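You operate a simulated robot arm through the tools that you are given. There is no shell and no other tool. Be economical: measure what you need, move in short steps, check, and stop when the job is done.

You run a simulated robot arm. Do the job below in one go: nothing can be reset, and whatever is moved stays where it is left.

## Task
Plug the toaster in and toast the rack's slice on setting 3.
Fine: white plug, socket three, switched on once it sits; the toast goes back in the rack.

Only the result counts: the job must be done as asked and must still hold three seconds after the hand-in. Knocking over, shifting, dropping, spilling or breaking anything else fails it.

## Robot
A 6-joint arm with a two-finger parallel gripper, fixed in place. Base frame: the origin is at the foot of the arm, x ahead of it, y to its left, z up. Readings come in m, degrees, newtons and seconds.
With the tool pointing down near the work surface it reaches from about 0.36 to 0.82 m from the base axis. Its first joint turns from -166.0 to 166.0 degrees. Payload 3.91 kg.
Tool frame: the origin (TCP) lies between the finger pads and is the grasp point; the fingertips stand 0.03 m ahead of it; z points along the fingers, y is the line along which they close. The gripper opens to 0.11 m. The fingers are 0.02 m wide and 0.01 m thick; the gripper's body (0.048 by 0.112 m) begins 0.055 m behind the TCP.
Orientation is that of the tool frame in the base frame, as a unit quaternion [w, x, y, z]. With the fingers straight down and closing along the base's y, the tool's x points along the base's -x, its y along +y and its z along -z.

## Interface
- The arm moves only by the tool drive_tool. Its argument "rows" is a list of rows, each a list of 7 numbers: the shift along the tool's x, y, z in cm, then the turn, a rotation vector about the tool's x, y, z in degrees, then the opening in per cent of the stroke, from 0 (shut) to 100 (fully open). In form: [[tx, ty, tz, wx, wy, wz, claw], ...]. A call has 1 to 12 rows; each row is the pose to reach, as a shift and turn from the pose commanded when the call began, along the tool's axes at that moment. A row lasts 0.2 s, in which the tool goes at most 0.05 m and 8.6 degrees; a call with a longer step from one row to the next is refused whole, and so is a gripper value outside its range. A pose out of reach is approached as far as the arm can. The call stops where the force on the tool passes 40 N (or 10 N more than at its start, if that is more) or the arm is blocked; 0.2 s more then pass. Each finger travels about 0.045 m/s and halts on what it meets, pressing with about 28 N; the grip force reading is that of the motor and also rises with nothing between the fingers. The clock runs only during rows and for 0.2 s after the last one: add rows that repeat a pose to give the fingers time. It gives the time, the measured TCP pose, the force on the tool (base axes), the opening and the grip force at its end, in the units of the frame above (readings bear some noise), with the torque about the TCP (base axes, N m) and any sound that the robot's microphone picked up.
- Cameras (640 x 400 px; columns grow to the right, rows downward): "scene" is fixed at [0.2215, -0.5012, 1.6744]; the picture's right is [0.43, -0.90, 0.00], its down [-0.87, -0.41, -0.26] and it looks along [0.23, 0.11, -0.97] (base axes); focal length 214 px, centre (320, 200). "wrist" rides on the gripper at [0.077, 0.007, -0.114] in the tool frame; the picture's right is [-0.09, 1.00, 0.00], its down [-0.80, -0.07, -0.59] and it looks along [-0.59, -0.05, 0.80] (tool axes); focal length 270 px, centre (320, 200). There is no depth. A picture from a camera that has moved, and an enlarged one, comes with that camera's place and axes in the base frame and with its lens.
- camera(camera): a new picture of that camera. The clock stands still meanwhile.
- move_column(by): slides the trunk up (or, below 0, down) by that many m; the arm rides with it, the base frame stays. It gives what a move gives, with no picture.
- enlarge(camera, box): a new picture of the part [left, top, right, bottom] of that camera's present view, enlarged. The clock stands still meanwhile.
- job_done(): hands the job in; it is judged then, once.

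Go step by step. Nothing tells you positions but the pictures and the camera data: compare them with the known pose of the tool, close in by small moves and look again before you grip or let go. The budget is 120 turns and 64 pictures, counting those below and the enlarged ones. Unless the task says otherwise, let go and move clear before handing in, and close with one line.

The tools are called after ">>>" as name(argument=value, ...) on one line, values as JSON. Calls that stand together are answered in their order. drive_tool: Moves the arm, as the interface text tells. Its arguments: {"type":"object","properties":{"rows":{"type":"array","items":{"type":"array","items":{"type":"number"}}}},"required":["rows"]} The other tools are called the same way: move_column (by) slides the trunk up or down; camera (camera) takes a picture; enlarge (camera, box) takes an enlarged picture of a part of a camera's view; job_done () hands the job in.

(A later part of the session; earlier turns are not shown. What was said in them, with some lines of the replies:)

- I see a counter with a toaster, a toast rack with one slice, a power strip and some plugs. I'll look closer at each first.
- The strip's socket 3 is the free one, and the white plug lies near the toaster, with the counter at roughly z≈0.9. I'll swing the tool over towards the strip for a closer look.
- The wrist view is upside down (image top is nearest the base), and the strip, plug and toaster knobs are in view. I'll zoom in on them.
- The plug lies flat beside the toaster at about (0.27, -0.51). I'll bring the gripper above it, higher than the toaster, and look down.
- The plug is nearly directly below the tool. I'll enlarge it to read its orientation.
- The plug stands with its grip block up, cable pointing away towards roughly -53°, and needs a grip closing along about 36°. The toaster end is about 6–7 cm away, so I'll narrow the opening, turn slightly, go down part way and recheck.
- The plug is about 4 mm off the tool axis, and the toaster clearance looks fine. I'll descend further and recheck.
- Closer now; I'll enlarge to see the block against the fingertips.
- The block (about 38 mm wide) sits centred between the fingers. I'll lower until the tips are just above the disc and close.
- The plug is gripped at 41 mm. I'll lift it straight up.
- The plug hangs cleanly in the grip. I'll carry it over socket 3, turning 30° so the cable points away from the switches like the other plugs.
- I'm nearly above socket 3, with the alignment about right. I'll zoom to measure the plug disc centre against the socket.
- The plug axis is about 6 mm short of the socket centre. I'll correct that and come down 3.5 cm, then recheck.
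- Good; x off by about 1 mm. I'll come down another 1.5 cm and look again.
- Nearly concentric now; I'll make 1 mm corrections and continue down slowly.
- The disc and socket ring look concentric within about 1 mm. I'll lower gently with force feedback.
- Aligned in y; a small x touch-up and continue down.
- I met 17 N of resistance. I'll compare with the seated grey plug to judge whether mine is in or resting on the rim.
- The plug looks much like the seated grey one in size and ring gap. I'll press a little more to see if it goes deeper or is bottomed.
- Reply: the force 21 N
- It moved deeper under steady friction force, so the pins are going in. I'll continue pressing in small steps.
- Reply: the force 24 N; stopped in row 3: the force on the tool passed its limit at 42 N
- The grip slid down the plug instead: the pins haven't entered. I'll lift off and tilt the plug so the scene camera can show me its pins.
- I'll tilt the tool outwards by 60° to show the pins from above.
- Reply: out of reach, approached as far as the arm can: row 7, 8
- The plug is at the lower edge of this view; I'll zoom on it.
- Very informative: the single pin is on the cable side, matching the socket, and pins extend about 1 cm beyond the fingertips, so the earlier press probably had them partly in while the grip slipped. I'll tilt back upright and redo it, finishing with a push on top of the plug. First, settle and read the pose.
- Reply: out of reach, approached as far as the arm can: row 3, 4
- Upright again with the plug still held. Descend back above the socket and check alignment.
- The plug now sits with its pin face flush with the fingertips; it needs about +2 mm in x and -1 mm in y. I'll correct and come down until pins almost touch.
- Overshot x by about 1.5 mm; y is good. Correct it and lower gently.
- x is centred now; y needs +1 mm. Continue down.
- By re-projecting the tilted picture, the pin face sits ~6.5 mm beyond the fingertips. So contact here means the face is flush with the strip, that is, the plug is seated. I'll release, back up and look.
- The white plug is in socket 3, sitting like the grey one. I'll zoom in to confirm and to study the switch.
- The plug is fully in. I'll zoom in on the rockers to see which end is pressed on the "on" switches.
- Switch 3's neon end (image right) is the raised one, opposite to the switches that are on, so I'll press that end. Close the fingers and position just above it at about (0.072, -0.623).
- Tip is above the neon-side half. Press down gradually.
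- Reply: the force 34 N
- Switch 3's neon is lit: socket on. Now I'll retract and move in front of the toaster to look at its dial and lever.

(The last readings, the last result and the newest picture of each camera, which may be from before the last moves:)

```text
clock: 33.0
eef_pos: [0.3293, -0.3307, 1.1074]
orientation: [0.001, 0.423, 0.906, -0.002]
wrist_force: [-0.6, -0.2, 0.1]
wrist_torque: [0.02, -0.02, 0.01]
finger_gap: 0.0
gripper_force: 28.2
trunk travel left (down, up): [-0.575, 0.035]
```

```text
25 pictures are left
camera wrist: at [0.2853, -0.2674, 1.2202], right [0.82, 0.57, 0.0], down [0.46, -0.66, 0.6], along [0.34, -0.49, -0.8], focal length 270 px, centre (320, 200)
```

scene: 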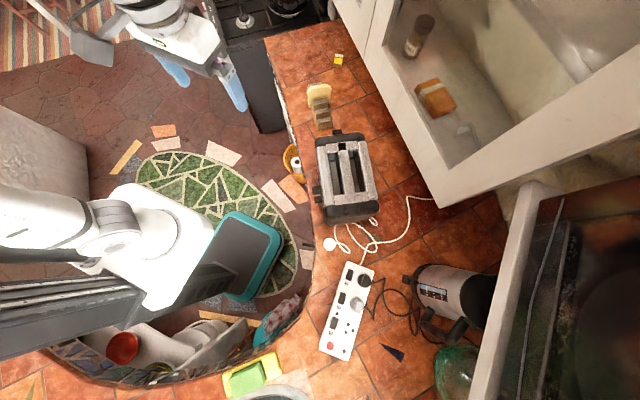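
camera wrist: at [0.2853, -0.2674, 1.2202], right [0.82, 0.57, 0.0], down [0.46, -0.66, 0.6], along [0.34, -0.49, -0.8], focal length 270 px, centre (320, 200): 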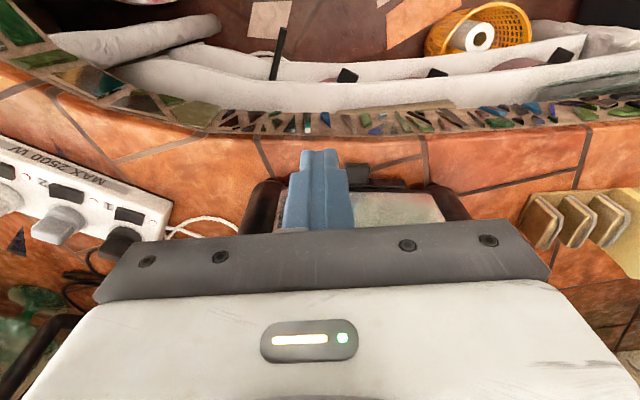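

The hand blocks the view of the toaster. I'll pitch the tool outward 45° so the wrist camera looks nearly horizontally at its front face.

>>> drive_tool(rows=[[0, 0, 0.5, 0, -7.5, 0, 0], [0, 0, 1, 0, -15, 0, 0], [0, 0, 1.5, 0, -22.5, 0, 0], [0, 0, 2, 0, -30, 0, 0], [0, 0, 2.5, 0, -37.5, 0, 0], [0, 0, 3, 0, -45, 0, 0]])

>>> camera(camera="wrist")

```text
clock: 34.5
eef_pos: [0.3326, -0.3334, 1.0777]
orientation: [0.347, 0.389, 0.837, -0.163]
wrist_force: [0.1, -0.1, 0.4]
wrist_torque: [0.0, -0.02, -0.02]
finger_gap: 0.0
gripper_force: 27.7
out of reach, approached as far as the arm can: row 6
trunk travel left (down, up): [-0.575, 0.035]
```

```text
24 pictures are left
camera wrist: at [0.2504, -0.2255, 1.1041], right [0.8, 0.59, 0.06], down [0.04, -0.15, 0.99], along [0.59, -0.79, -0.15], focal length 270 px, centre (320, 200)
```

wrist: 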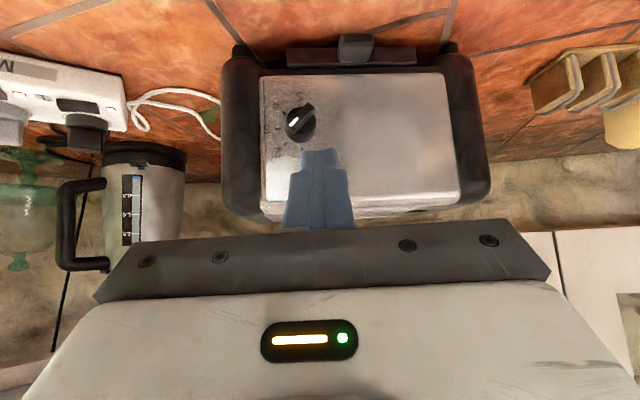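

Now I see the front face upside-down: the dial with marks, and a crumb-tray tab at the foot. The lever must be at the rack end. Zoom on the dial.

>>> enlarge(camera="wrist", box=[250, 80, 362, 150])

```text
5.71 times, centred on (306, 115) of wrist
camera zoom: at [0.2504, -0.2255, 1.1041], right [0.8, 0.59, 0.06], down [0.04, -0.15, 0.99], along [0.59, -0.79, -0.15], focal length 1544 px, centre (400, 686)
```

zoom: 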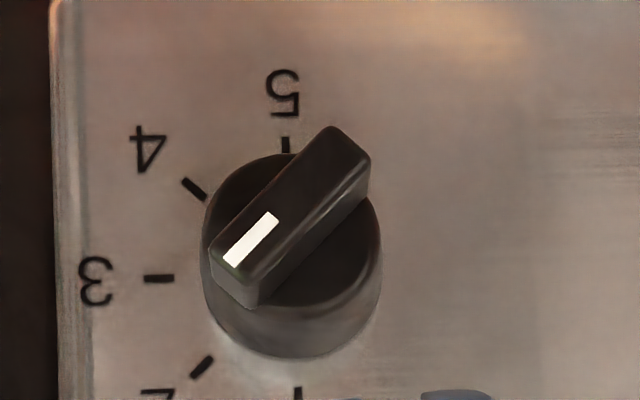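

Dial currently points at 2; it must go 45° clockwise to 3, meaning its pointer end is pushed down. I place the dial axis at about (0.375, -0.413, 0.998). I'll go upright again first, then push the bar's end down from above with the closed tip.

>>> drive_tool(rows=[[0, 0, -0.5, 0, 7.5, 0, 0], [0, 0, -1, 0, 15, 0, 0], [0, 0, -1, 0, 22.5, 0, 0], [0, 0, -1, 0, 30, 0, 0], [0, 0, -1, 0, 37.5, 0, 0], [0, 0, -1, 0, 45, 0, 0], [0, 0, -1, 0, 45, 0, 0]])

```text
clock: 36.0
eef_pos: [0.328, -0.3278, 1.0871]
orientation: [0.0, 0.422, 0.907, -0.002]
wrist_force: [0.1, -0.7, -0.5]
wrist_torque: [0.03, 0.0, 0.0]
finger_gap: 0.0
gripper_force: 28.2
trunk travel left (down, up): [-0.575, 0.035]
```

>>> drive_tool(rows=[[-2.7, -1.0, 0, 0, 0, 1.2, 0], [-5.4, -2.0, 0, 0, 0, 2.4, 0], [-8.2, -3.0, 0, 0, 0, 3.6, 0], [-8.2, -3.0, 2.5, 0, 0, 3.6, 0], [-8.2, -3.0, 2.5, 0, 0, 3.6, 0]])

>>> enlarge(camera="wrist", box=[240, 60, 440, 200])

```text
clock: 37.2
eef_pos: [0.358, -0.4123, 1.0608]
orientation: [0.001, 0.451, 0.893, -0.002]
wrist_force: [0.2, 0.3, -0.3]
wrist_torque: [0.0, -0.05, -0.03]
finger_gap: 0.0
gripper_force: 27.7
trunk travel left (down, up): [-0.575, 0.035]
```

```text
2.86 times, centred on (340, 130) of wrist
camera zoom: at [0.3177, -0.3456, 1.1744], right [0.85, 0.52, 0.0], down [0.42, -0.68, 0.6], along [0.31, -0.51, -0.8], focal length 772 px, centre (263, 400)
```

zoom: 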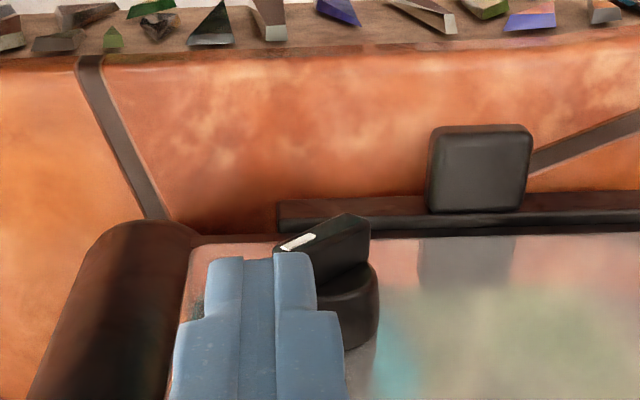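

The tip is near the bar's pointer end; I'll shift 6 mm along the face and 1.5 mm off it, then push down so the tip ends at the height of a horizontal bar (tip z≈1.002).

>>> drive_tool(rows=[[0.15, 0.6, 0, 0, 0, 0, 0], [0.15, 0.6, 0.7, 0, 0, 0, 0], [0.15, 0.6, 1.2, 0, 0, 0, 0], [0.15, 0.6, 1.6, 0, 0, 0, 0], [0.15, 0.6, 2.0, 0, 0, 0, 0], [0.15, 0.6, 2.4, 0, 0, 0, 0], [0.15, 0.6, 2.7, 0, 0, 0, 0], [0.15, 0.6, 2.7, 0, 0, 0, 0]])

>>> enlarge(camera="wrist", box=[240, 60, 440, 200])

```text
clock: 39.0
eef_pos: [0.362, -0.4046, 1.0335]
orientation: [0.0, 0.45, 0.893, -0.001]
wrist_force: [0.9, 1.0, 1.5]
wrist_torque: [0.05, -0.01, -0.01]
finger_gap: 0.0
gripper_force: 28.3
trunk travel left (down, up): [-0.575, 0.035]
```

```text
2.86 times, centred on (340, 130) of wrist
camera zoom: at [0.3215, -0.3379, 1.1467], right [0.85, 0.52, 0.0], down [0.42, -0.68, 0.6], along [0.31, -0.51, -0.8], focal length 772 px, centre (263, 400)
```

zoom: 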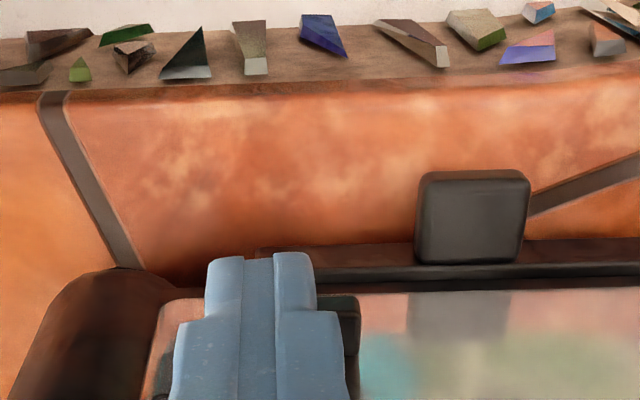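

It moved with little force. I'll raise and back off to check the dial.

>>> drive_tool(rows=[[0, 0, -2.5, 0, 0, 0, 0], [0, -3, -4, 0, 0, 0, 0], [0, -6, -4, 0, 0, 0, 0]])

>>> enlarge(camera="wrist", box=[300, 60, 460, 180])

```text
clock: 39.9
eef_pos: [0.313, -0.4397, 1.0737]
orientation: [0.002, 0.451, 0.893, -0.002]
wrist_force: [-0.4, -0.5, 1.4]
wrist_torque: [0.0, -0.02, 0.01]
finger_gap: 0.0001
gripper_force: 27.8
trunk travel left (down, up): [-0.575, 0.035]
```

```text
3.33 times, centred on (380, 120) of wrist
camera zoom: at [0.2724, -0.3738, 1.1876], right [0.85, 0.52, 0.0], down [0.42, -0.68, 0.6], along [0.31, -0.51, -0.8], focal length 901 px, centre (120, 467)
```

zoom: 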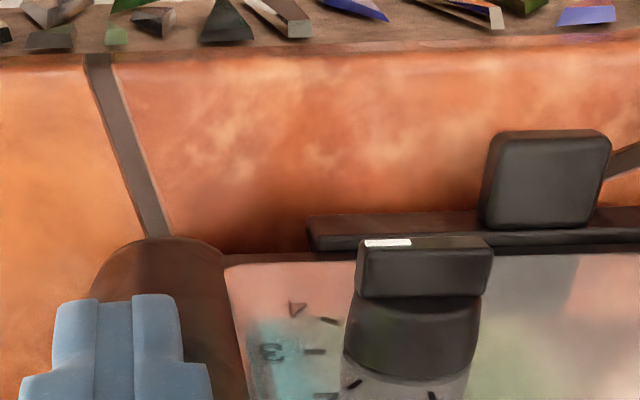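

The bar is now horizontal, parallel to the face edge, pointing at 3. Next I'll rise and move over to look at the rack, the slice and the toaster's lever end.

>>> drive_tool(rows=[[0, 0, -4, 0, 0, 0, 0], [0, 0, -8, 0, 0, 0, 0], [0, 0, -10.6, 0, 0, 0, 0], [-0.3, 4.5, -10.6, 0, 0, 0, 20], [-0.7, 9, -10.6, 0, 0, 0, 40], [-1, 13.5, -10.6, 0, 0, 0, 55], [-1.4, 18, -10.6, 0, 0, 0, 55], [-1.8, 22.5, -10.6, 0, 0, 0, 55], [-2.2, 27, -10.6, 0, 0, 0, 55], [-2.6, 31.5, -10.6, 0, 0, 0, 55], [-2.9, 36, -10.6, 0, 0, 0, 55]])

>>> camera(camera="wrist")

```text
clock: 42.2
eef_pos: [0.6221, -0.2496, 1.1808]
orientation: [0.001, 0.451, 0.893, -0.002]
wrist_force: [0.5, 0.8, -0.9]
wrist_torque: [-0.03, 0.01, -0.02]
finger_gap: 0.0605
gripper_force: 0.1
trunk travel left (down, up): [-0.575, 0.035]
```

```text
19 pictures are left
camera wrist: at [0.5815, -0.1825, 1.2939], right [0.85, 0.52, 0.0], down [0.42, -0.68, 0.6], along [0.31, -0.51, -0.8], focal length 270 px, centre (320, 200)
```

wrist: 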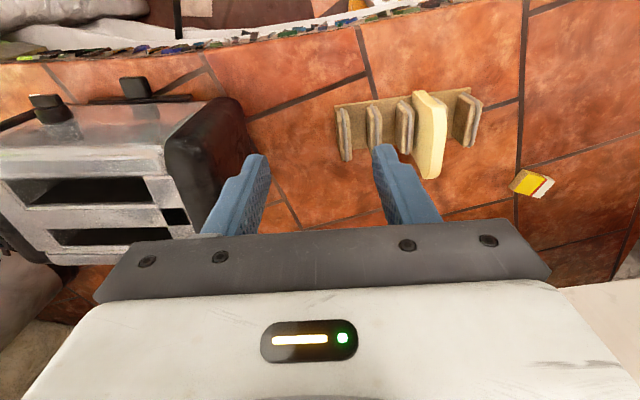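

The slice stands in the rack's last slots, thin direction along the rack, which suits the present gripper yaw. Zoom on it.

>>> enlarge(camera="wrist", box=[320, 70, 500, 195])

>>> enlarge(camera="wrist", box=[0, 80, 250, 240])

```text
3.20 times, centred on (410, 132) of wrist
camera zoom: at [0.5815, -0.1825, 1.2939], right [0.85, 0.52, 0.0], down [0.42, -0.68, 0.6], along [0.31, -0.51, -0.8], focal length 865 px, centre (32, 416)
```

zoom: 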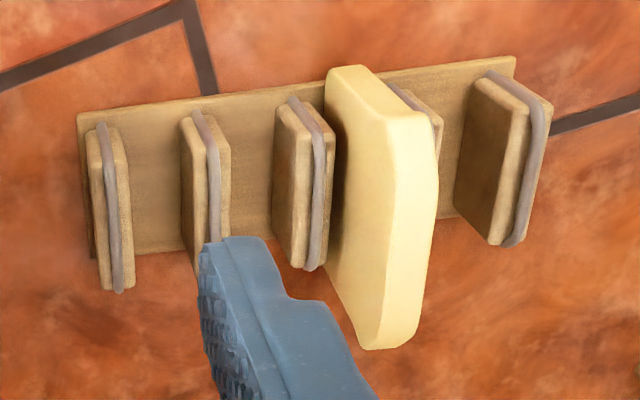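

```text
2.50 times, centred on (125, 160) of wrist
camera zoom: at [0.5815, -0.1825, 1.2939], right [0.85, 0.52, 0.0], down [0.42, -0.68, 0.6], along [0.31, -0.51, -0.8], focal length 676 px, centre (808, 300)
```

zoom: 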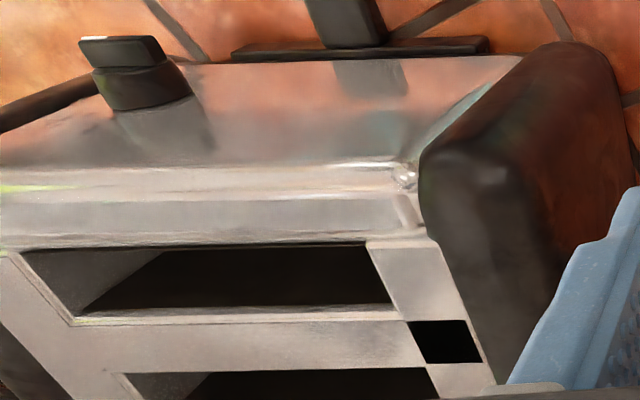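

Slice top centre is about (0.78, -0.23, 0.978), 15 mm thick, protruding ~2 cm above the dividers. I'll go above a grip point slightly nearer the base and recheck.

>>> drive_tool(rows=[[-1.7, 3.4, 2, 0, 0, -0.5, 55], [-3.4, 6.7, 4, 0, 0, -1, 55], [-5.1, 10.1, 7, 0, 0, -1.5, 55], [-6.7, 13.4, 10, 0, 0, -2, 55], [-6.7, 13.4, 13, 0, 0, -2, 55], [-6.7, 13.4, 13, 0, 0, -2, 55]])

>>> enlarge(camera="wrist", box=[200, 60, 440, 210])

```text
clock: 43.6
eef_pos: [0.7642, -0.2273, 1.0471]
orientation: [0.001, 0.436, 0.9, -0.002]
wrist_force: [0.0, -0.2, 0.3]
wrist_torque: [-0.01, 0.03, -0.03]
finger_gap: 0.0607
gripper_force: 0.1
trunk travel left (down, up): [-0.575, 0.035]
```

```text
2.67 times, centred on (320, 135) of wrist
camera zoom: at [0.7219, -0.1618, 1.1608], right [0.84, 0.55, 0.0], down [0.44, -0.67, 0.6], along [0.33, -0.5, -0.8], focal length 721 px, centre (320, 373)
```

zoom: 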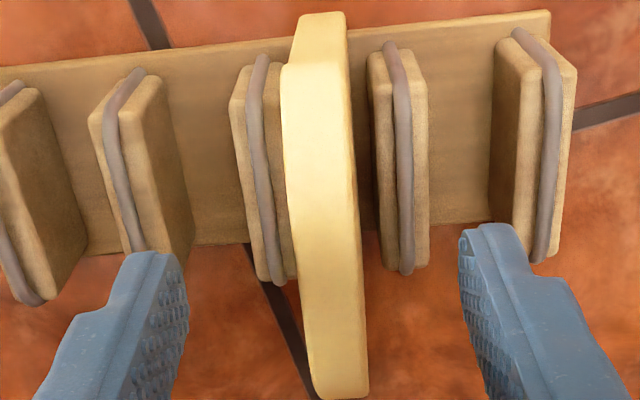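

Fingers straddle the slice well. Descend to have the tips just above the dividers, then close.

>>> drive_tool(rows=[[0, 0.2, 2, 0, 0, 0, 55], [0, 0.2, 4, 0, 0, 0, 55], [0, 0.2, 5, 0, 0, 0, 55], [0, 0.2, 5.6, 0, 0, 0, 55], [0, 0.2, 5.6, 0, 0, 0, 55]])

>>> enlarge(camera="wrist", box=[200, 60, 440, 210])

```text
clock: 44.9
eef_pos: [0.7674, -0.2241, 0.9922]
orientation: [0.001, 0.435, 0.9, -0.003]
wrist_force: [-0.5, -0.2, 0.7]
wrist_torque: [0.0, 0.01, -0.02]
finger_gap: 0.0606
gripper_force: 0.1
trunk travel left (down, up): [-0.575, 0.035]
```

```text
2.67 times, centred on (320, 135) of wrist
camera zoom: at [0.7242, -0.1601, 1.1068], right [0.84, 0.55, 0.0], down [0.44, -0.67, 0.6], along [0.33, -0.5, -0.8], focal length 721 px, centre (320, 373)
```

zoom: 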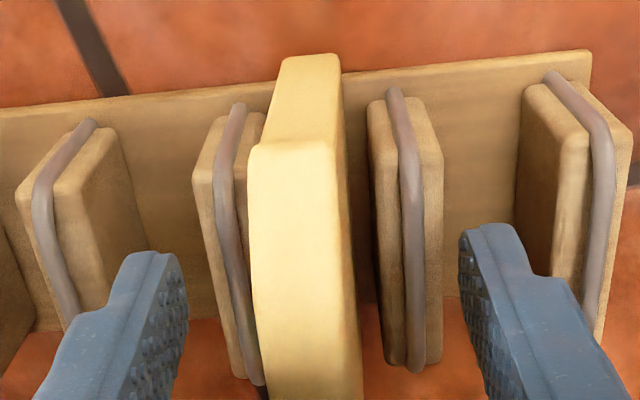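

Tips (z≈0.962) are above the dividers (~0.945) and overlap the slice top by ~2 cm. Close and lift.

>>> drive_tool(rows=[[0, -0.2, 0, 0, 0, 0, 40], [0, -0.2, 0, 0, 0, 0, 20], [0, -0.2, 0, 0, 0, 0, 8], [0, -0.2, 0, 0, 0, 0, 8], [0, -0.2, 0, 0, 0, 0, 8]])

```text
clock: 46.0
eef_pos: [0.7656, -0.2267, 0.991]
orientation: [0.001, 0.435, 0.901, -0.003]
wrist_force: [0.7, -1.3, -0.4]
wrist_torque: [0.0, 0.02, -0.01]
finger_gap: 0.0147
gripper_force: 8.0
trunk travel left (down, up): [-0.575, 0.035]
```

>>> drive_tool(rows=[[0, 0, 0, 0, 0, 0, 4], [0, 0, 0, 0, 0, 0, 4]])

```text
clock: 46.6
eef_pos: [0.7664, -0.2265, 0.9919]
orientation: [0.0, 0.435, 0.9, -0.003]
wrist_force: [-0.1, 0.1, 0.2]
wrist_torque: [0.03, 0.03, -0.01]
finger_gap: 0.0147
gripper_force: 7.7
trunk travel left (down, up): [-0.575, 0.035]
```

Gripped at 14.7 mm. Lift straight up.

>>> drive_tool(rows=[[0, 0, -2, 0, 0, 0, 4], [0, 0, -5, 0, 0, 0, 4], [0, 0, -9, 0, 0, 0, 4], [0, 0, -13, 0, 0, 0, 4], [0, 0, -17, 0, 0, 0, 4], [0, 0, -20, 0, 0, 0, 4]])

>>> camera(camera="wrist")

```text
clock: 48.0
eef_pos: [0.757, -0.2199, 1.1906]
orientation: [0.001, 0.435, 0.9, -0.003]
wrist_force: [-0.5, 0.5, 0.2]
wrist_torque: [0.0, -0.01, 0.02]
finger_gap: 0.0146
gripper_force: 8.1
out of reach, approached as far as the arm can: row 6
trunk travel left (down, up): [-0.575, 0.035]
```

```text
14 pictures are left
camera wrist: at [0.7154, -0.155, 1.3042], right [0.84, 0.55, 0.0], down [0.44, -0.67, 0.6], along [0.33, -0.5, -0.8], focal length 270 px, centre (320, 200)
```

wrist: 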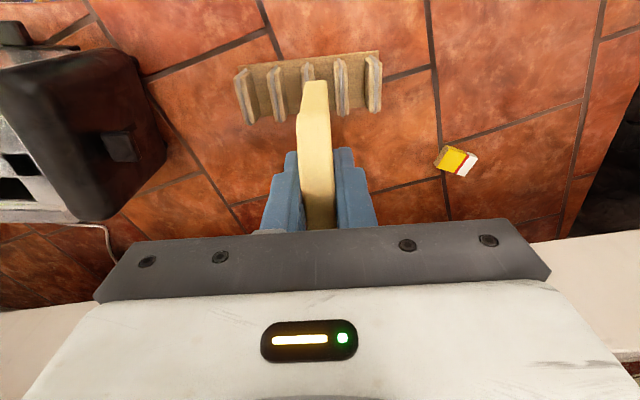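

The slice is held, and I can see the lever on the toaster's rack-end face. Now carry the slice over the toaster's front slot (centre about (0.463, -0.438), top z≈1.076), rotating ~94° so it lines up with the slot.

>>> drive_tool(rows=[[0.1, -2.9, -1.0, 0, 0, 7.85, 4], [0.2, -5.9, -2.0, 0, 0, 15.7, 4], [0.3, -8.8, -2.5, 0, 0, 23.6, 4], [0.4, -11.8, -2.5, 0, 0, 31.5, 4], [0.5, -14.7, -2.5, 0, 0, 39.3, 4], [0.6, -17.7, -2.5, 0, 0, 47.2, 4], [0.7, -20.6, -2.5, 0, 0, 55, 4], [0.8, -23.6, -2.5, 0, 0, 62.9, 4], [0.9, -26.5, -2.5, 0, 0, 70.8, 4], [1.0, -29.4, -2.5, 0, 0, 78.6, 4], [1.1, -32.4, -2.5, 0, 0, 86.5, 4], [1.1, -35.3, -2.5, 0, 0, 94.4, 4]])

>>> camera(camera="wrist")

```text
clock: 50.6
eef_pos: [0.4739, -0.4334, 1.2144]
orientation: [0.002, 0.956, 0.292, 0.0]
wrist_force: [0.2, 0.5, -0.6]
wrist_torque: [0.01, -0.01, -0.02]
finger_gap: 0.0147
gripper_force: 8.1
trunk travel left (down, up): [-0.575, 0.035]
```

```text
13 pictures are left
camera wrist: at [0.5413, -0.3955, 1.3289], right [0.48, -0.88, 0.0], down [-0.7, -0.39, 0.6], along [-0.52, -0.29, -0.8], focal length 270 px, centre (320, 200)
```

wrist: 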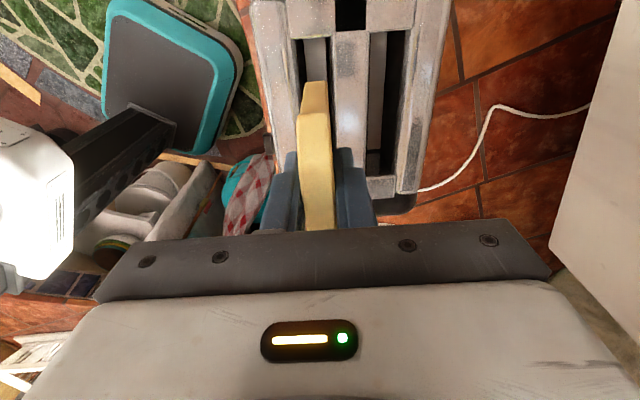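

The slice is over the front slot area; zoom to check alignment.

>>> enlarge(camera="wrist", box=[220, 0, 460, 200])

```text
2.00 times, centred on (340, 100) of wrist
camera zoom: at [0.5413, -0.3955, 1.3289], right [0.48, -0.88, 0.0], down [-0.7, -0.39, 0.6], along [-0.52, -0.29, -0.8], focal length 541 px, centre (280, 400)
```

zoom: 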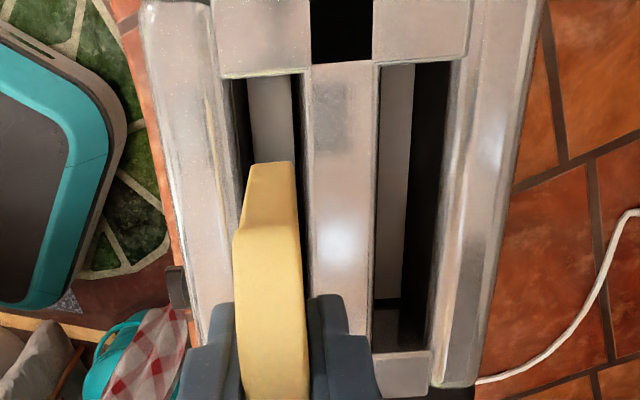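

Alignment is within ~2 mm of the front slot. Lower the slice in and release it.

>>> drive_tool(rows=[[0, -0.2, 3, 0, 0, 0, 4], [0, -0.2, 5, 0, 0, 0, 4], [0, -0.2, 7, 0, 0, 0, 4], [0, -0.2, 8.5, 0, 0, 0, 4], [0, -0.2, 9.5, 0, 0, 0, 4], [0, -0.2, 10, 0, 0, 0, 4], [0, -0.2, 10, 0, 0, 0, 4]])

>>> enlarge(camera="wrist", box=[220, 40, 460, 200])

```text
clock: 52.2
eef_pos: [0.4723, -0.4294, 1.1148]
orientation: [0.001, 0.956, 0.292, 0.001]
wrist_force: [0.6, 0.5, -0.3]
wrist_torque: [-0.01, -0.01, 0.0]
finger_gap: 0.0147
gripper_force: 8.3
trunk travel left (down, up): [-0.575, 0.035]
```

```text
2.50 times, centred on (340, 120) of wrist
camera zoom: at [0.5398, -0.3927, 1.2289], right [0.48, -0.88, 0.0], down [-0.7, -0.39, 0.6], along [-0.52, -0.29, -0.8], focal length 676 px, centre (270, 400)
```

zoom: 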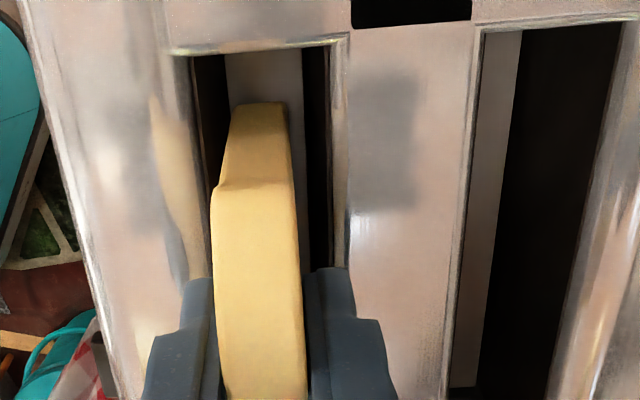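

The slice is inside the slot with clearance. Release and rise.

>>> drive_tool(rows=[[0, 0.1, 0.4, 0, 0, 0, 4], [0, 0.1, 0.4, 0, 0, 0, 20], [0, 0.1, 0.4, 0, 0, 0, 32], [0, 0.1, 0.4, 0, 0, 0, 32], [0, 0.1, -3, 0, 0, 0, 32], [0, 0.1, -7, 0, 0, 0, 32], [0, 0.1, -11, 0, 0, 0, 32]])

>>> enlarge(camera="scene", box=[290, 115, 400, 225])

```text
clock: 53.9
eef_pos: [0.4721, -0.4313, 1.2294]
orientation: [0.001, 0.956, 0.292, -0.001]
wrist_force: [-0.4, -0.8, 0.2]
wrist_torque: [0.0, -0.05, 0.01]
finger_gap: 0.0349
gripper_force: 0.0
trunk travel left (down, up): [-0.575, 0.035]
```

```text
3.64 times, centred on (345, 170) of scene
camera zoom: at [0.2215, -0.5012, 1.6744], right [0.43, -0.9, 0.0], down [-0.87, -0.41, -0.26], along [0.23, 0.11, -0.97], focal length 780 px, centre (229, 309)
```

zoom: 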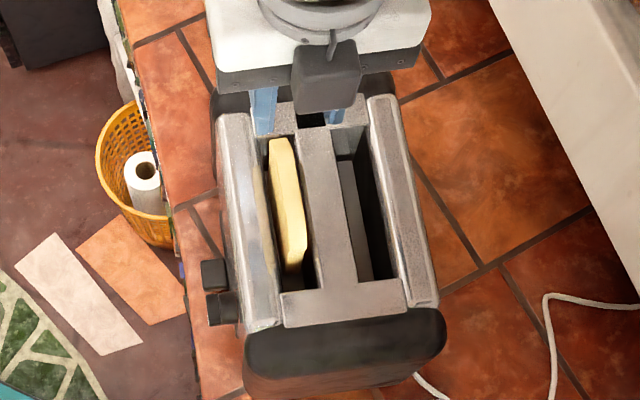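

The slice sits in the slot. Next the lever at (0.605, -0.379, z≈1.04) on the rack end: I'll close the fingers, tilt 20° so the hand leans away from the toaster, and position above it.

>>> drive_tool(rows=[[3, 0.6, 0, 0, -4, 0, 10], [6, 1.2, 0, 0, -8, 0, 0], [9, 1.9, 1, 0, -12, 0, 0], [12, 2.5, 4, 0, -16, 0, 0], [15, 3.1, 7, 0, -20, 0, 0], [15, 3.1, 9, 0, -20, 0, 0], [15, 3.1, 9, 0, -20, 0, 0]])

>>> enlarge(camera="wrist", box=[220, 40, 460, 200])

```text
clock: 55.5
eef_pos: [0.6166, -0.3736, 1.1351]
orientation: [0.053, 0.942, 0.287, -0.167]
wrist_force: [-0.5, -0.9, -0.6]
wrist_torque: [-0.04, -0.02, 0.03]
finger_gap: 0.0
gripper_force: 28.4
trunk travel left (down, up): [-0.575, 0.035]
```

```text
2.50 times, centred on (340, 120) of wrist
camera zoom: at [0.7136, -0.316, 1.2149], right [0.49, -0.87, 0.03], down [-0.49, -0.24, 0.83], along [-0.72, -0.42, -0.55], focal length 676 px, centre (270, 400)
```

zoom: 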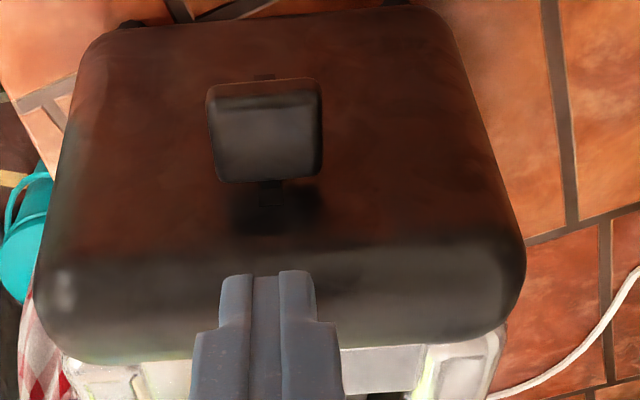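

The tip is above the lever (visible on the end face). Now press straight down in steps, watching force.

>>> drive_tool(rows=[[0.8, 0, 1.3, 0, 0, 0, 0], [1.65, 0, 3.7, 0, 0, 0, 0], [2.0, 0, 4.6, 0, 0, 0, 0], [2.35, 0, 5.55, 0, 0, 0, 0], [2.7, 0, 6.5, 0, 0, 0, 0], [3.0, 0, 7.4, 0, 0, 0, 0], [3.35, 0, 8.4, 0, 0, 0, 0], [3.7, 0, 9.3, 0, 0, 0, 0], [3.7, 0, 9.3, 0, 0, 0, 0]])

```text
clock: 57.5
eef_pos: [0.6191, -0.3722, 1.0359]
orientation: [0.053, 0.942, 0.287, -0.167]
wrist_force: [1.2, 0.7, 3.1]
wrist_torque: [0.02, -0.07, -0.03]
finger_gap: 0.0
gripper_force: 28.3
trunk travel left (down, up): [-0.575, 0.035]
```

A light spring force; keep pressing.

>>> drive_tool(rows=[[0.34, 0, 0.94, 0, 0, 0, 0], [0.68, 0, 1.88, 0, 0, 0, 0], [1.03, 0, 2.82, 0, 0, 0, 0], [1.37, 0, 3.76, 0, 0, 0, 0], [1.7, 0, 4.7, 0, 0, 0, 0], [2.05, 0, 5.64, 0, 0, 0, 0]])

```text
clock: 58.2
eef_pos: [0.6199, -0.3731, 1.02]
orientation: [0.059, 0.943, 0.286, -0.161]
wrist_force: [-1.1, 4.1, 17.2]
wrist_torque: [0.11, 0.1, 0.01]
finger_gap: 0.0
gripper_force: 28.2
trunk travel left (down, up): [-0.575, 0.035]
stopped in row 3: the force on the tool passed its limit at 47 N (the readings are from after the stop); the commanded pose is now the measured one
```

Hard stop at the bottom of the travel. Lift off slowly and check whether the lever stays down.

>>> drive_tool(rows=[[-0.7, 0, -1.9, 0, 0, 0, 0], [-1.4, 0, -3.8, 0, 0, 0, 0], [-2.7, 0, -7.5, 0, 0, 0, 0], [-4.0, 0, -11, 0, 0, 0, 0]])

>>> enlarge(camera="wrist", box=[220, 40, 460, 200])

```text
clock: 59.2
eef_pos: [0.6183, -0.3714, 1.1343]
orientation: [0.058, 0.942, 0.286, -0.164]
wrist_force: [-0.7, -0.2, -0.3]
wrist_torque: [0.01, 0.0, -0.01]
finger_gap: 0.0001
gripper_force: 28.6
trunk travel left (down, up): [-0.575, 0.035]
```

```text
2.50 times, centred on (340, 120) of wrist
camera zoom: at [0.7137, -0.3148, 1.2149], right [0.49, -0.87, 0.04], down [-0.5, -0.24, 0.83], along [-0.71, -0.43, -0.55], focal length 676 px, centre (270, 400)
```

zoom: 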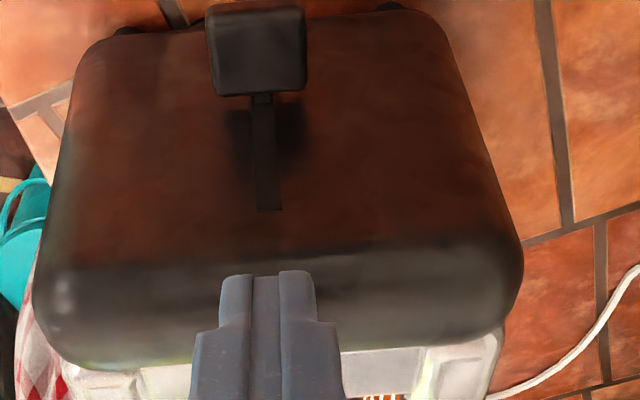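

The lever is latched down and the elements are glowing. I'll move back upright above the slot and wait for it to pop.

>>> drive_tool(rows=[[-1.6, 0, -4.5, 0, 0, 0, 0], [-4.8, -0.6, -4.2, 0, 4, 0, 10], [-8.0, -1.2, -3.9, 0, 8, 0, 20], [-11.2, -1.8, -3.6, 0, 12, 0, 30], [-14.4, -2.5, -3.2, 0, 16, 0, 40], [-17.5, -3.1, -2.8, 0, 20, 0, 40], [-17.5, -3.1, -2.8, 0, 20, 0, 40], [-17.5, -3.1, -2.8, 0, 20, 0, 40], [-17.5, -3.1, -2.8, 0, 20, 0, 40], [-17.5, -3.1, -2.8, 0, 20, 0, 40], [-17.5, -3.1, -2.8, 0, 20, 0, 40], [-17.5, -3.1, -2.8, 0, 20, 0, 40]])

>>> drive_tool(rows=[[0, 0, 0, 0, 0, 0, 40], [0, 0, 0, 0, 0, 0, 40], [0, 0, 0, 0, 0, 0, 40], [0, 0, 0, 0, 0, 0, 40], [0, 0, 0, 0, 0, 0, 40], [0, 0, 0, 0, 0, 0, 40], [0, 0, 0, 0, 0, 0, 40], [0, 0, 0, 0, 0, 0, 40], [0, 0, 0, 0, 0, 0, 40], [0, 0, 0, 0, 0, 0, 40], [0, 0, 0, 0, 0, 0, 40], [0, 0, 0, 0, 0, 0, 40]])

>>> drive_tool(rows=[[0, 0, 0, 0, 0, 0, 40], [0, 0, 0, 0, 0, 0, 40], [0, 0, 0, 0, 0, 0, 40], [0, 0, 0, 0, 0, 0, 40], [0, 0, 0, 0, 0, 0, 40], [0, 0, 0, 0, 0, 0, 40], [0, 0, 0, 0, 0, 0, 40], [0, 0, 0, 0, 0, 0, 40], [0, 0, 0, 0, 0, 0, 40], [0, 0, 0, 0, 0, 0, 40], [0, 0, 0, 0, 0, 0, 40], [0, 0, 0, 0, 0, 0, 40]])

>>> drive_tool(rows=[[0, 0, 0, 0, 0, 0, 40], [0, 0, 0, 0, 0, 0, 40], [0, 0, 0, 0, 0, 0, 40], [0, 0, 0, 0, 0, 0, 40], [0, 0, 0, 0, 0, 0, 40], [0, 0, 0, 0, 0, 0, 40], [0, 0, 0, 0, 0, 0, 40], [0, 0, 0, 0, 0, 0, 40], [0, 0, 0, 0, 0, 0, 40], [0, 0, 0, 0, 0, 0, 40], [0, 0, 0, 0, 0, 0, 40], [0, 0, 0, 0, 0, 0, 40]])

```text
clock: 61.8
eef_pos: [0.4713, -0.4333, 1.2182]
orientation: [0.007, 0.956, 0.292, 0.003]
wrist_force: [0.0, 0.3, 0.1]
wrist_torque: [-0.01, 0.01, 0.0]
finger_gap: 0.0437
gripper_force: 0.0
trunk travel left (down, up): [-0.575, 0.035]
```

```text
clock: 64.4
eef_pos: [0.4718, -0.4334, 1.2188]
orientation: [0.006, 0.956, 0.292, 0.003]
wrist_force: [0.1, -0.2, -0.6]
wrist_torque: [-0.01, 0.0, -0.01]
finger_gap: 0.0438
gripper_force: 0.1
trunk travel left (down, up): [-0.575, 0.035]
```

```text
clock: 67.0
eef_pos: [0.4715, -0.4344, 1.2198]
orientation: [0.006, 0.956, 0.292, 0.003]
wrist_force: [0.2, 0.7, -0.9]
wrist_torque: [0.0, -0.03, 0.01]
finger_gap: 0.044
gripper_force: 0.1
trunk travel left (down, up): [-0.575, 0.035]
```

```text
clock: 69.6
eef_pos: [0.4713, -0.4336, 1.2189]
orientation: [0.006, 0.956, 0.292, 0.003]
wrist_force: [0.3, 0.4, -0.8]
wrist_torque: [0.01, 0.04, 0.01]
finger_gap: 0.0439
gripper_force: 0.1
trunk travel left (down, up): [-0.575, 0.035]
```

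No pop yet; keep waiting.

>>> drive_tool(rows=[[0, 0, 0, 0, 0, 0, 40], [0, 0, 0, 0, 0, 0, 40], [0, 0, 0, 0, 0, 0, 40], [0, 0, 0, 0, 0, 0, 40], [0, 0, 0, 0, 0, 0, 40], [0, 0, 0, 0, 0, 0, 40], [0, 0, 0, 0, 0, 0, 40], [0, 0, 0, 0, 0, 0, 40], [0, 0, 0, 0, 0, 0, 40], [0, 0, 0, 0, 0, 0, 40], [0, 0, 0, 0, 0, 0, 40], [0, 0, 0, 0, 0, 0, 40]])

>>> drive_tool(rows=[[0, 0, 0, 0, 0, 0, 40], [0, 0, 0, 0, 0, 0, 40], [0, 0, 0, 0, 0, 0, 40], [0, 0, 0, 0, 0, 0, 40], [0, 0, 0, 0, 0, 0, 40], [0, 0, 0, 0, 0, 0, 40], [0, 0, 0, 0, 0, 0, 40], [0, 0, 0, 0, 0, 0, 40], [0, 0, 0, 0, 0, 0, 40], [0, 0, 0, 0, 0, 0, 40], [0, 0, 0, 0, 0, 0, 40], [0, 0, 0, 0, 0, 0, 40]])

>>> drive_tool(rows=[[0, 0, 0, 0, 0, 0, 40], [0, 0, 0, 0, 0, 0, 40], [0, 0, 0, 0, 0, 0, 40], [0, 0, 0, 0, 0, 0, 40], [0, 0, 0, 0, 0, 0, 40], [0, 0, 0, 0, 0, 0, 40], [0, 0, 0, 0, 0, 0, 40], [0, 0, 0, 0, 0, 0, 40], [0, 0, 0, 0, 0, 0, 40], [0, 0, 0, 0, 0, 0, 40], [0, 0, 0, 0, 0, 0, 40], [0, 0, 0, 0, 0, 0, 40]])

>>> drive_tool(rows=[[0, 0, 0, 0, 0, 0, 40], [0, 0, 0, 0, 0, 0, 40], [0, 0, 0, 0, 0, 0, 40], [0, 0, 0, 0, 0, 0, 40], [0, 0, 0, 0, 0, 0, 40], [0, 0, 0, 0, 0, 0, 40], [0, 0, 0, 0, 0, 0, 40], [0, 0, 0, 0, 0, 0, 40], [0, 0, 0, 0, 0, 0, 40], [0, 0, 0, 0, 0, 0, 40], [0, 0, 0, 0, 0, 0, 40], [0, 0, 0, 0, 0, 0, 40]])

```text
clock: 72.2
eef_pos: [0.4715, -0.4344, 1.2195]
orientation: [0.006, 0.957, 0.291, 0.003]
wrist_force: [0.0, 0.8, 0.7]
wrist_torque: [-0.01, -0.01, 0.0]
finger_gap: 0.0438
gripper_force: 0.0
trunk travel left (down, up): [-0.575, 0.035]
```

```text
clock: 74.8
eef_pos: [0.4725, -0.434, 1.2205]
orientation: [0.006, 0.956, 0.293, 0.003]
wrist_force: [-0.8, -0.1, 0.2]
wrist_torque: [-0.02, -0.02, 0.03]
finger_gap: 0.044
gripper_force: 0.1
trunk travel left (down, up): [-0.575, 0.035]
```

```text
clock: 77.4
eef_pos: [0.4706, -0.434, 1.2198]
orientation: [0.006, 0.956, 0.293, 0.003]
wrist_force: [0.4, 0.0, -0.1]
wrist_torque: [-0.03, 0.0, 0.05]
finger_gap: 0.044
gripper_force: 0.1
trunk travel left (down, up): [-0.575, 0.035]
```

```text
clock: 80.0
eef_pos: [0.4713, -0.4333, 1.2193]
orientation: [0.006, 0.956, 0.293, 0.003]
wrist_force: [-0.3, -0.3, 0.2]
wrist_torque: [-0.01, 0.02, -0.01]
finger_gap: 0.0441
gripper_force: 0.2
trunk travel left (down, up): [-0.575, 0.035]
```

Check its state with one picture before waiting on.

>>> enlarge(camera="wrist", box=[220, 0, 460, 200])

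```text
2.00 times, centred on (340, 100) of wrist
camera zoom: at [0.5383, -0.3952, 1.3338], right [0.48, -0.88, 0.01], down [-0.71, -0.38, 0.59], along [-0.51, -0.3, -0.81], focal length 541 px, centre (280, 400)
```

zoom: 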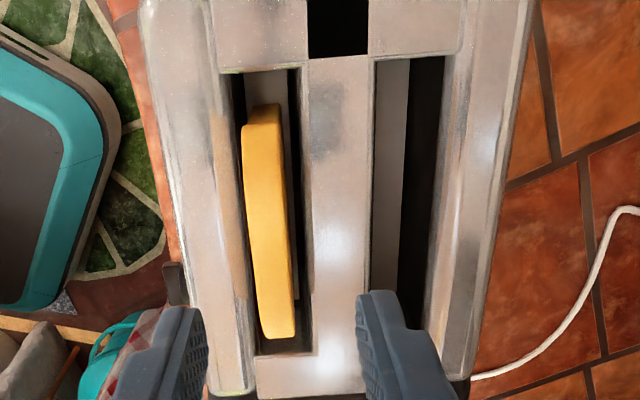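

The toast is golden, popped up, and no glow remains. I'll go down, grip it at the same place as before, and lift.

>>> drive_tool(rows=[[0.9, -0.1, 4, 0, 0, 0, 40], [0.9, -0.1, 8, 0, 0, 0, 40], [0.9, -0.1, 10, 0, 0, 0, 40], [0.9, -0.1, 10.8, 0, 0, 0, 40], [0.9, -0.1, 10.8, 0, 0, 0, 25], [0.9, -0.1, 10.8, 0, 0, 0, 10], [0.9, -0.1, 10.8, 0, 0, 0, 4], [0.9, -0.1, 10.8, 0, 0, 0, 4], [0.9, -0.1, 10.8, 0, 0, 0, 4]])

```text
clock: 82.0
eef_pos: [0.4789, -0.43, 1.1111]
orientation: [0.006, 0.956, 0.292, 0.003]
wrist_force: [0.3, -0.3, -0.1]
wrist_torque: [-0.01, 0.03, 0.03]
finger_gap: 0.0146
gripper_force: 7.9
trunk travel left (down, up): [-0.575, 0.035]
```

Toast gripped. Lift it clear and start turning back toward the rack.

>>> drive_tool(rows=[[0, 0, -4, 0, 0, 0, 4], [0, 0, -8, 0, 0, 0, 4], [0, 0, -12, 0, 0, 0, 4], [3.5, -0.1, -12, 0, 0, -8, 4], [7, -0.2, -12, 0, 0, -16, 4], [10.5, -0.3, -12, 0, 0, -24, 4], [14, -0.3, -12, 0, 0, -32, 4], [17.5, -0.4, -12, 0, 0, -40, 4], [21, -0.5, -12, 0, 0, -48, 4]])

```text
clock: 84.0
eef_pos: [0.6508, -0.3017, 1.2286]
orientation: [0.007, 0.754, 0.657, 0.0]
wrist_force: [0.2, 0.8, 0.2]
wrist_torque: [-0.02, 0.03, -0.03]
finger_gap: 0.0147
gripper_force: 7.9
trunk travel left (down, up): [-0.575, 0.035]
```

>>> drive_tool(rows=[[1.5, 1.75, 1.5, 0, 0, -7.7, 4], [3, 3.5, 3, 0, 0, -15.4, 4], [4.5, 5.2, 4.5, 0, 0, -23.1, 4], [6, 6.95, 6.5, 0, 0, -30.9, 4], [7.5, 8.7, 9, 0, 0, -38.6, 4], [9.03, 10.43, 12, 0, 0, -46.3, 4], [9.03, 10.43, 13.8, 0, 0, -46.3, 4], [9.03, 10.43, 13.8, 0, 0, -46.3, 4]])

>>> enlarge(camera="wrist", box=[200, 40, 440, 210])

```text
clock: 85.8
eef_pos: [0.7699, -0.2313, 1.0948]
orientation: [0.006, 0.437, 0.899, -0.003]
wrist_force: [-0.7, -0.2, -0.1]
wrist_torque: [0.03, 0.02, -0.02]
finger_gap: 0.0145
gripper_force: 8.3
trunk travel left (down, up): [-0.575, 0.035]
```

```text
2.35 times, centred on (320, 125) of wrist
camera zoom: at [0.7262, -0.1657, 1.2076], right [0.84, 0.55, 0.0], down [0.44, -0.67, 0.61], along [0.33, -0.51, -0.8], focal length 636 px, centre (320, 376)
```

zoom: 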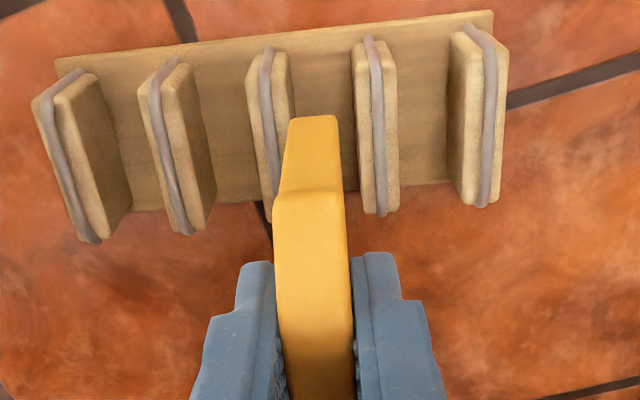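

Nicely above the original slot; it needs 6 mm back toward the base. Descend part way and check.

>>> drive_tool(rows=[[0.57, 0, 1.5, 0, 0, 0, 4], [0.57, 0, 3.5, 0, 0, 0, 4], [0.57, 0, 5, 0, 0, 0, 4], [0.57, 0, 5, 0, 0, 0, 4]])

>>> enlarge(camera="wrist", box=[200, 40, 440, 210])

```text
clock: 86.8
eef_pos: [0.7656, -0.2288, 1.0428]
orientation: [0.006, 0.436, 0.9, -0.003]
wrist_force: [0.0, 0.7, -1.2]
wrist_torque: [0.03, 0.01, -0.03]
finger_gap: 0.0147
gripper_force: 7.7
trunk travel left (down, up): [-0.575, 0.035]
```

```text
2.35 times, centred on (320, 125) of wrist
camera zoom: at [0.7218, -0.1632, 1.1559], right [0.84, 0.55, 0.0], down [0.44, -0.67, 0.61], along [0.33, -0.51, -0.8], focal length 636 px, centre (320, 376)
```

zoom: 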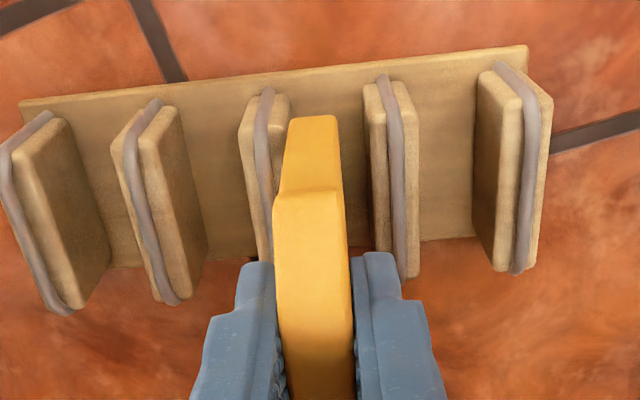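

The slice is slightly close to the left divider; shift 3.5 mm right and lower into the slot.

>>> drive_tool(rows=[[0, 0.35, 0, 0, 0, 0, 4], [0, 0.35, 1.5, 0, 0, 0, 4], [0, 0.35, 3, 0, 0, 0, 4], [0, 0.35, 4, 0, 0, 0, 4], [0, 0.35, 4.6, 0, 0, 0, 4], [0, 0.35, 4.9, 0, 0, 0, 4], [0, 0.35, 4.9, 0, 0, 0, 4]])

>>> enlarge(camera="wrist", box=[200, 40, 440, 210])

```text
clock: 88.4
eef_pos: [0.7674, -0.2272, 0.9953]
orientation: [0.007, 0.436, 0.9, -0.003]
wrist_force: [1.9, 0.6, 7.1]
wrist_torque: [0.06, -0.11, 0.04]
finger_gap: 0.0151
gripper_force: 8.2
trunk travel left (down, up): [-0.575, 0.035]
```

```text
2.35 times, centred on (320, 125) of wrist
camera zoom: at [0.7237, -0.1604, 1.1084], right [0.84, 0.55, 0.0], down [0.43, -0.67, 0.61], along [0.33, -0.51, -0.79], focal length 636 px, centre (320, 376)
```

zoom: 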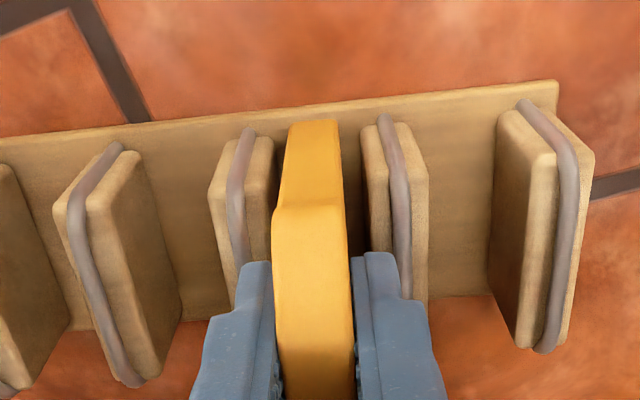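

The toast rests on the rack floor between the dividers (7 N contact). Ease the pressure, release and rise.

>>> drive_tool(rows=[[0, 0, -0.15, 0, 0, 0, 4], [0, 0, -0.15, 0, 0, 0, 16], [0, 0, -0.15, 0, 0, 0, 28], [0, 0, -0.15, 0, 0, 0, 40], [0, 0, -0.15, 0, 0, 0, 40], [0, 0, -3, 0, 0, 0, 40], [0, 0, -7, 0, 0, 0, 40], [0, 0, -11, 0, 0, 0, 40], [3, 0, -13, 0, 0, 0, 40], [7, 0, -14, 0, 0, 0, 40]])

>>> camera(camera="wrist")

>>> camera(camera="scene")

```text
clock: 90.6
eef_pos: [0.7228, -0.1668, 1.1351]
orientation: [0.007, 0.436, 0.9, -0.003]
wrist_force: [0.5, 0.2, -1.0]
wrist_torque: [0.0, -0.02, -0.02]
finger_gap: 0.0438
gripper_force: 0.1
trunk travel left (down, up): [-0.575, 0.035]
```

```text
3 pictures are left
camera wrist: at [0.6793, -0.1012, 1.2475], right [0.84, 0.55, 0.0], down [0.43, -0.67, 0.61], along [0.33, -0.51, -0.8], focal length 270 px, centre (320, 200)
```

wrist: 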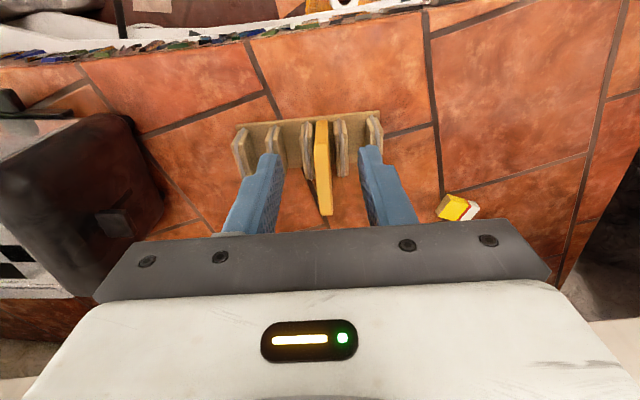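

```text
2 pictures are left
```

scene: 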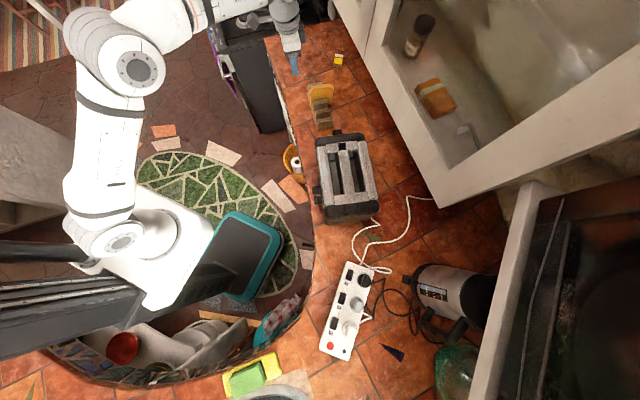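

The toast stands in its slot, the lever is up again and everything else is in place. One last check of the strip.

>>> enlarge(camera="scene", box=[310, 255, 390, 365])

```text
3.64 times, centred on (350, 310) of scene
camera zoom: at [0.2215, -0.5012, 1.6744], right [0.43, -0.9, 0.0], down [-0.87, -0.41, -0.26], along [0.23, 0.11, -0.97], focal length 780 px, centre (211, -200)
```

zoom: 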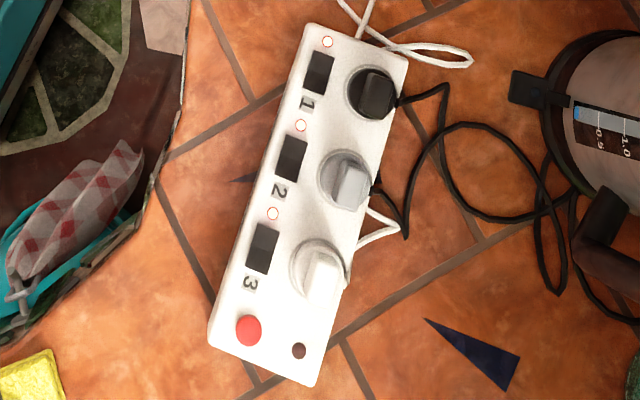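

The white plug is seated in socket 3 and its neon is lit like the other two, and the toast is back in the rack. The hand is clear, so I'm handing in.

>>> job_done()

```text
The job is handed in.
```

The white plug is in socket three and switched on. The slice was toasted on setting 3, popped up golden, and is back in its rack slot.
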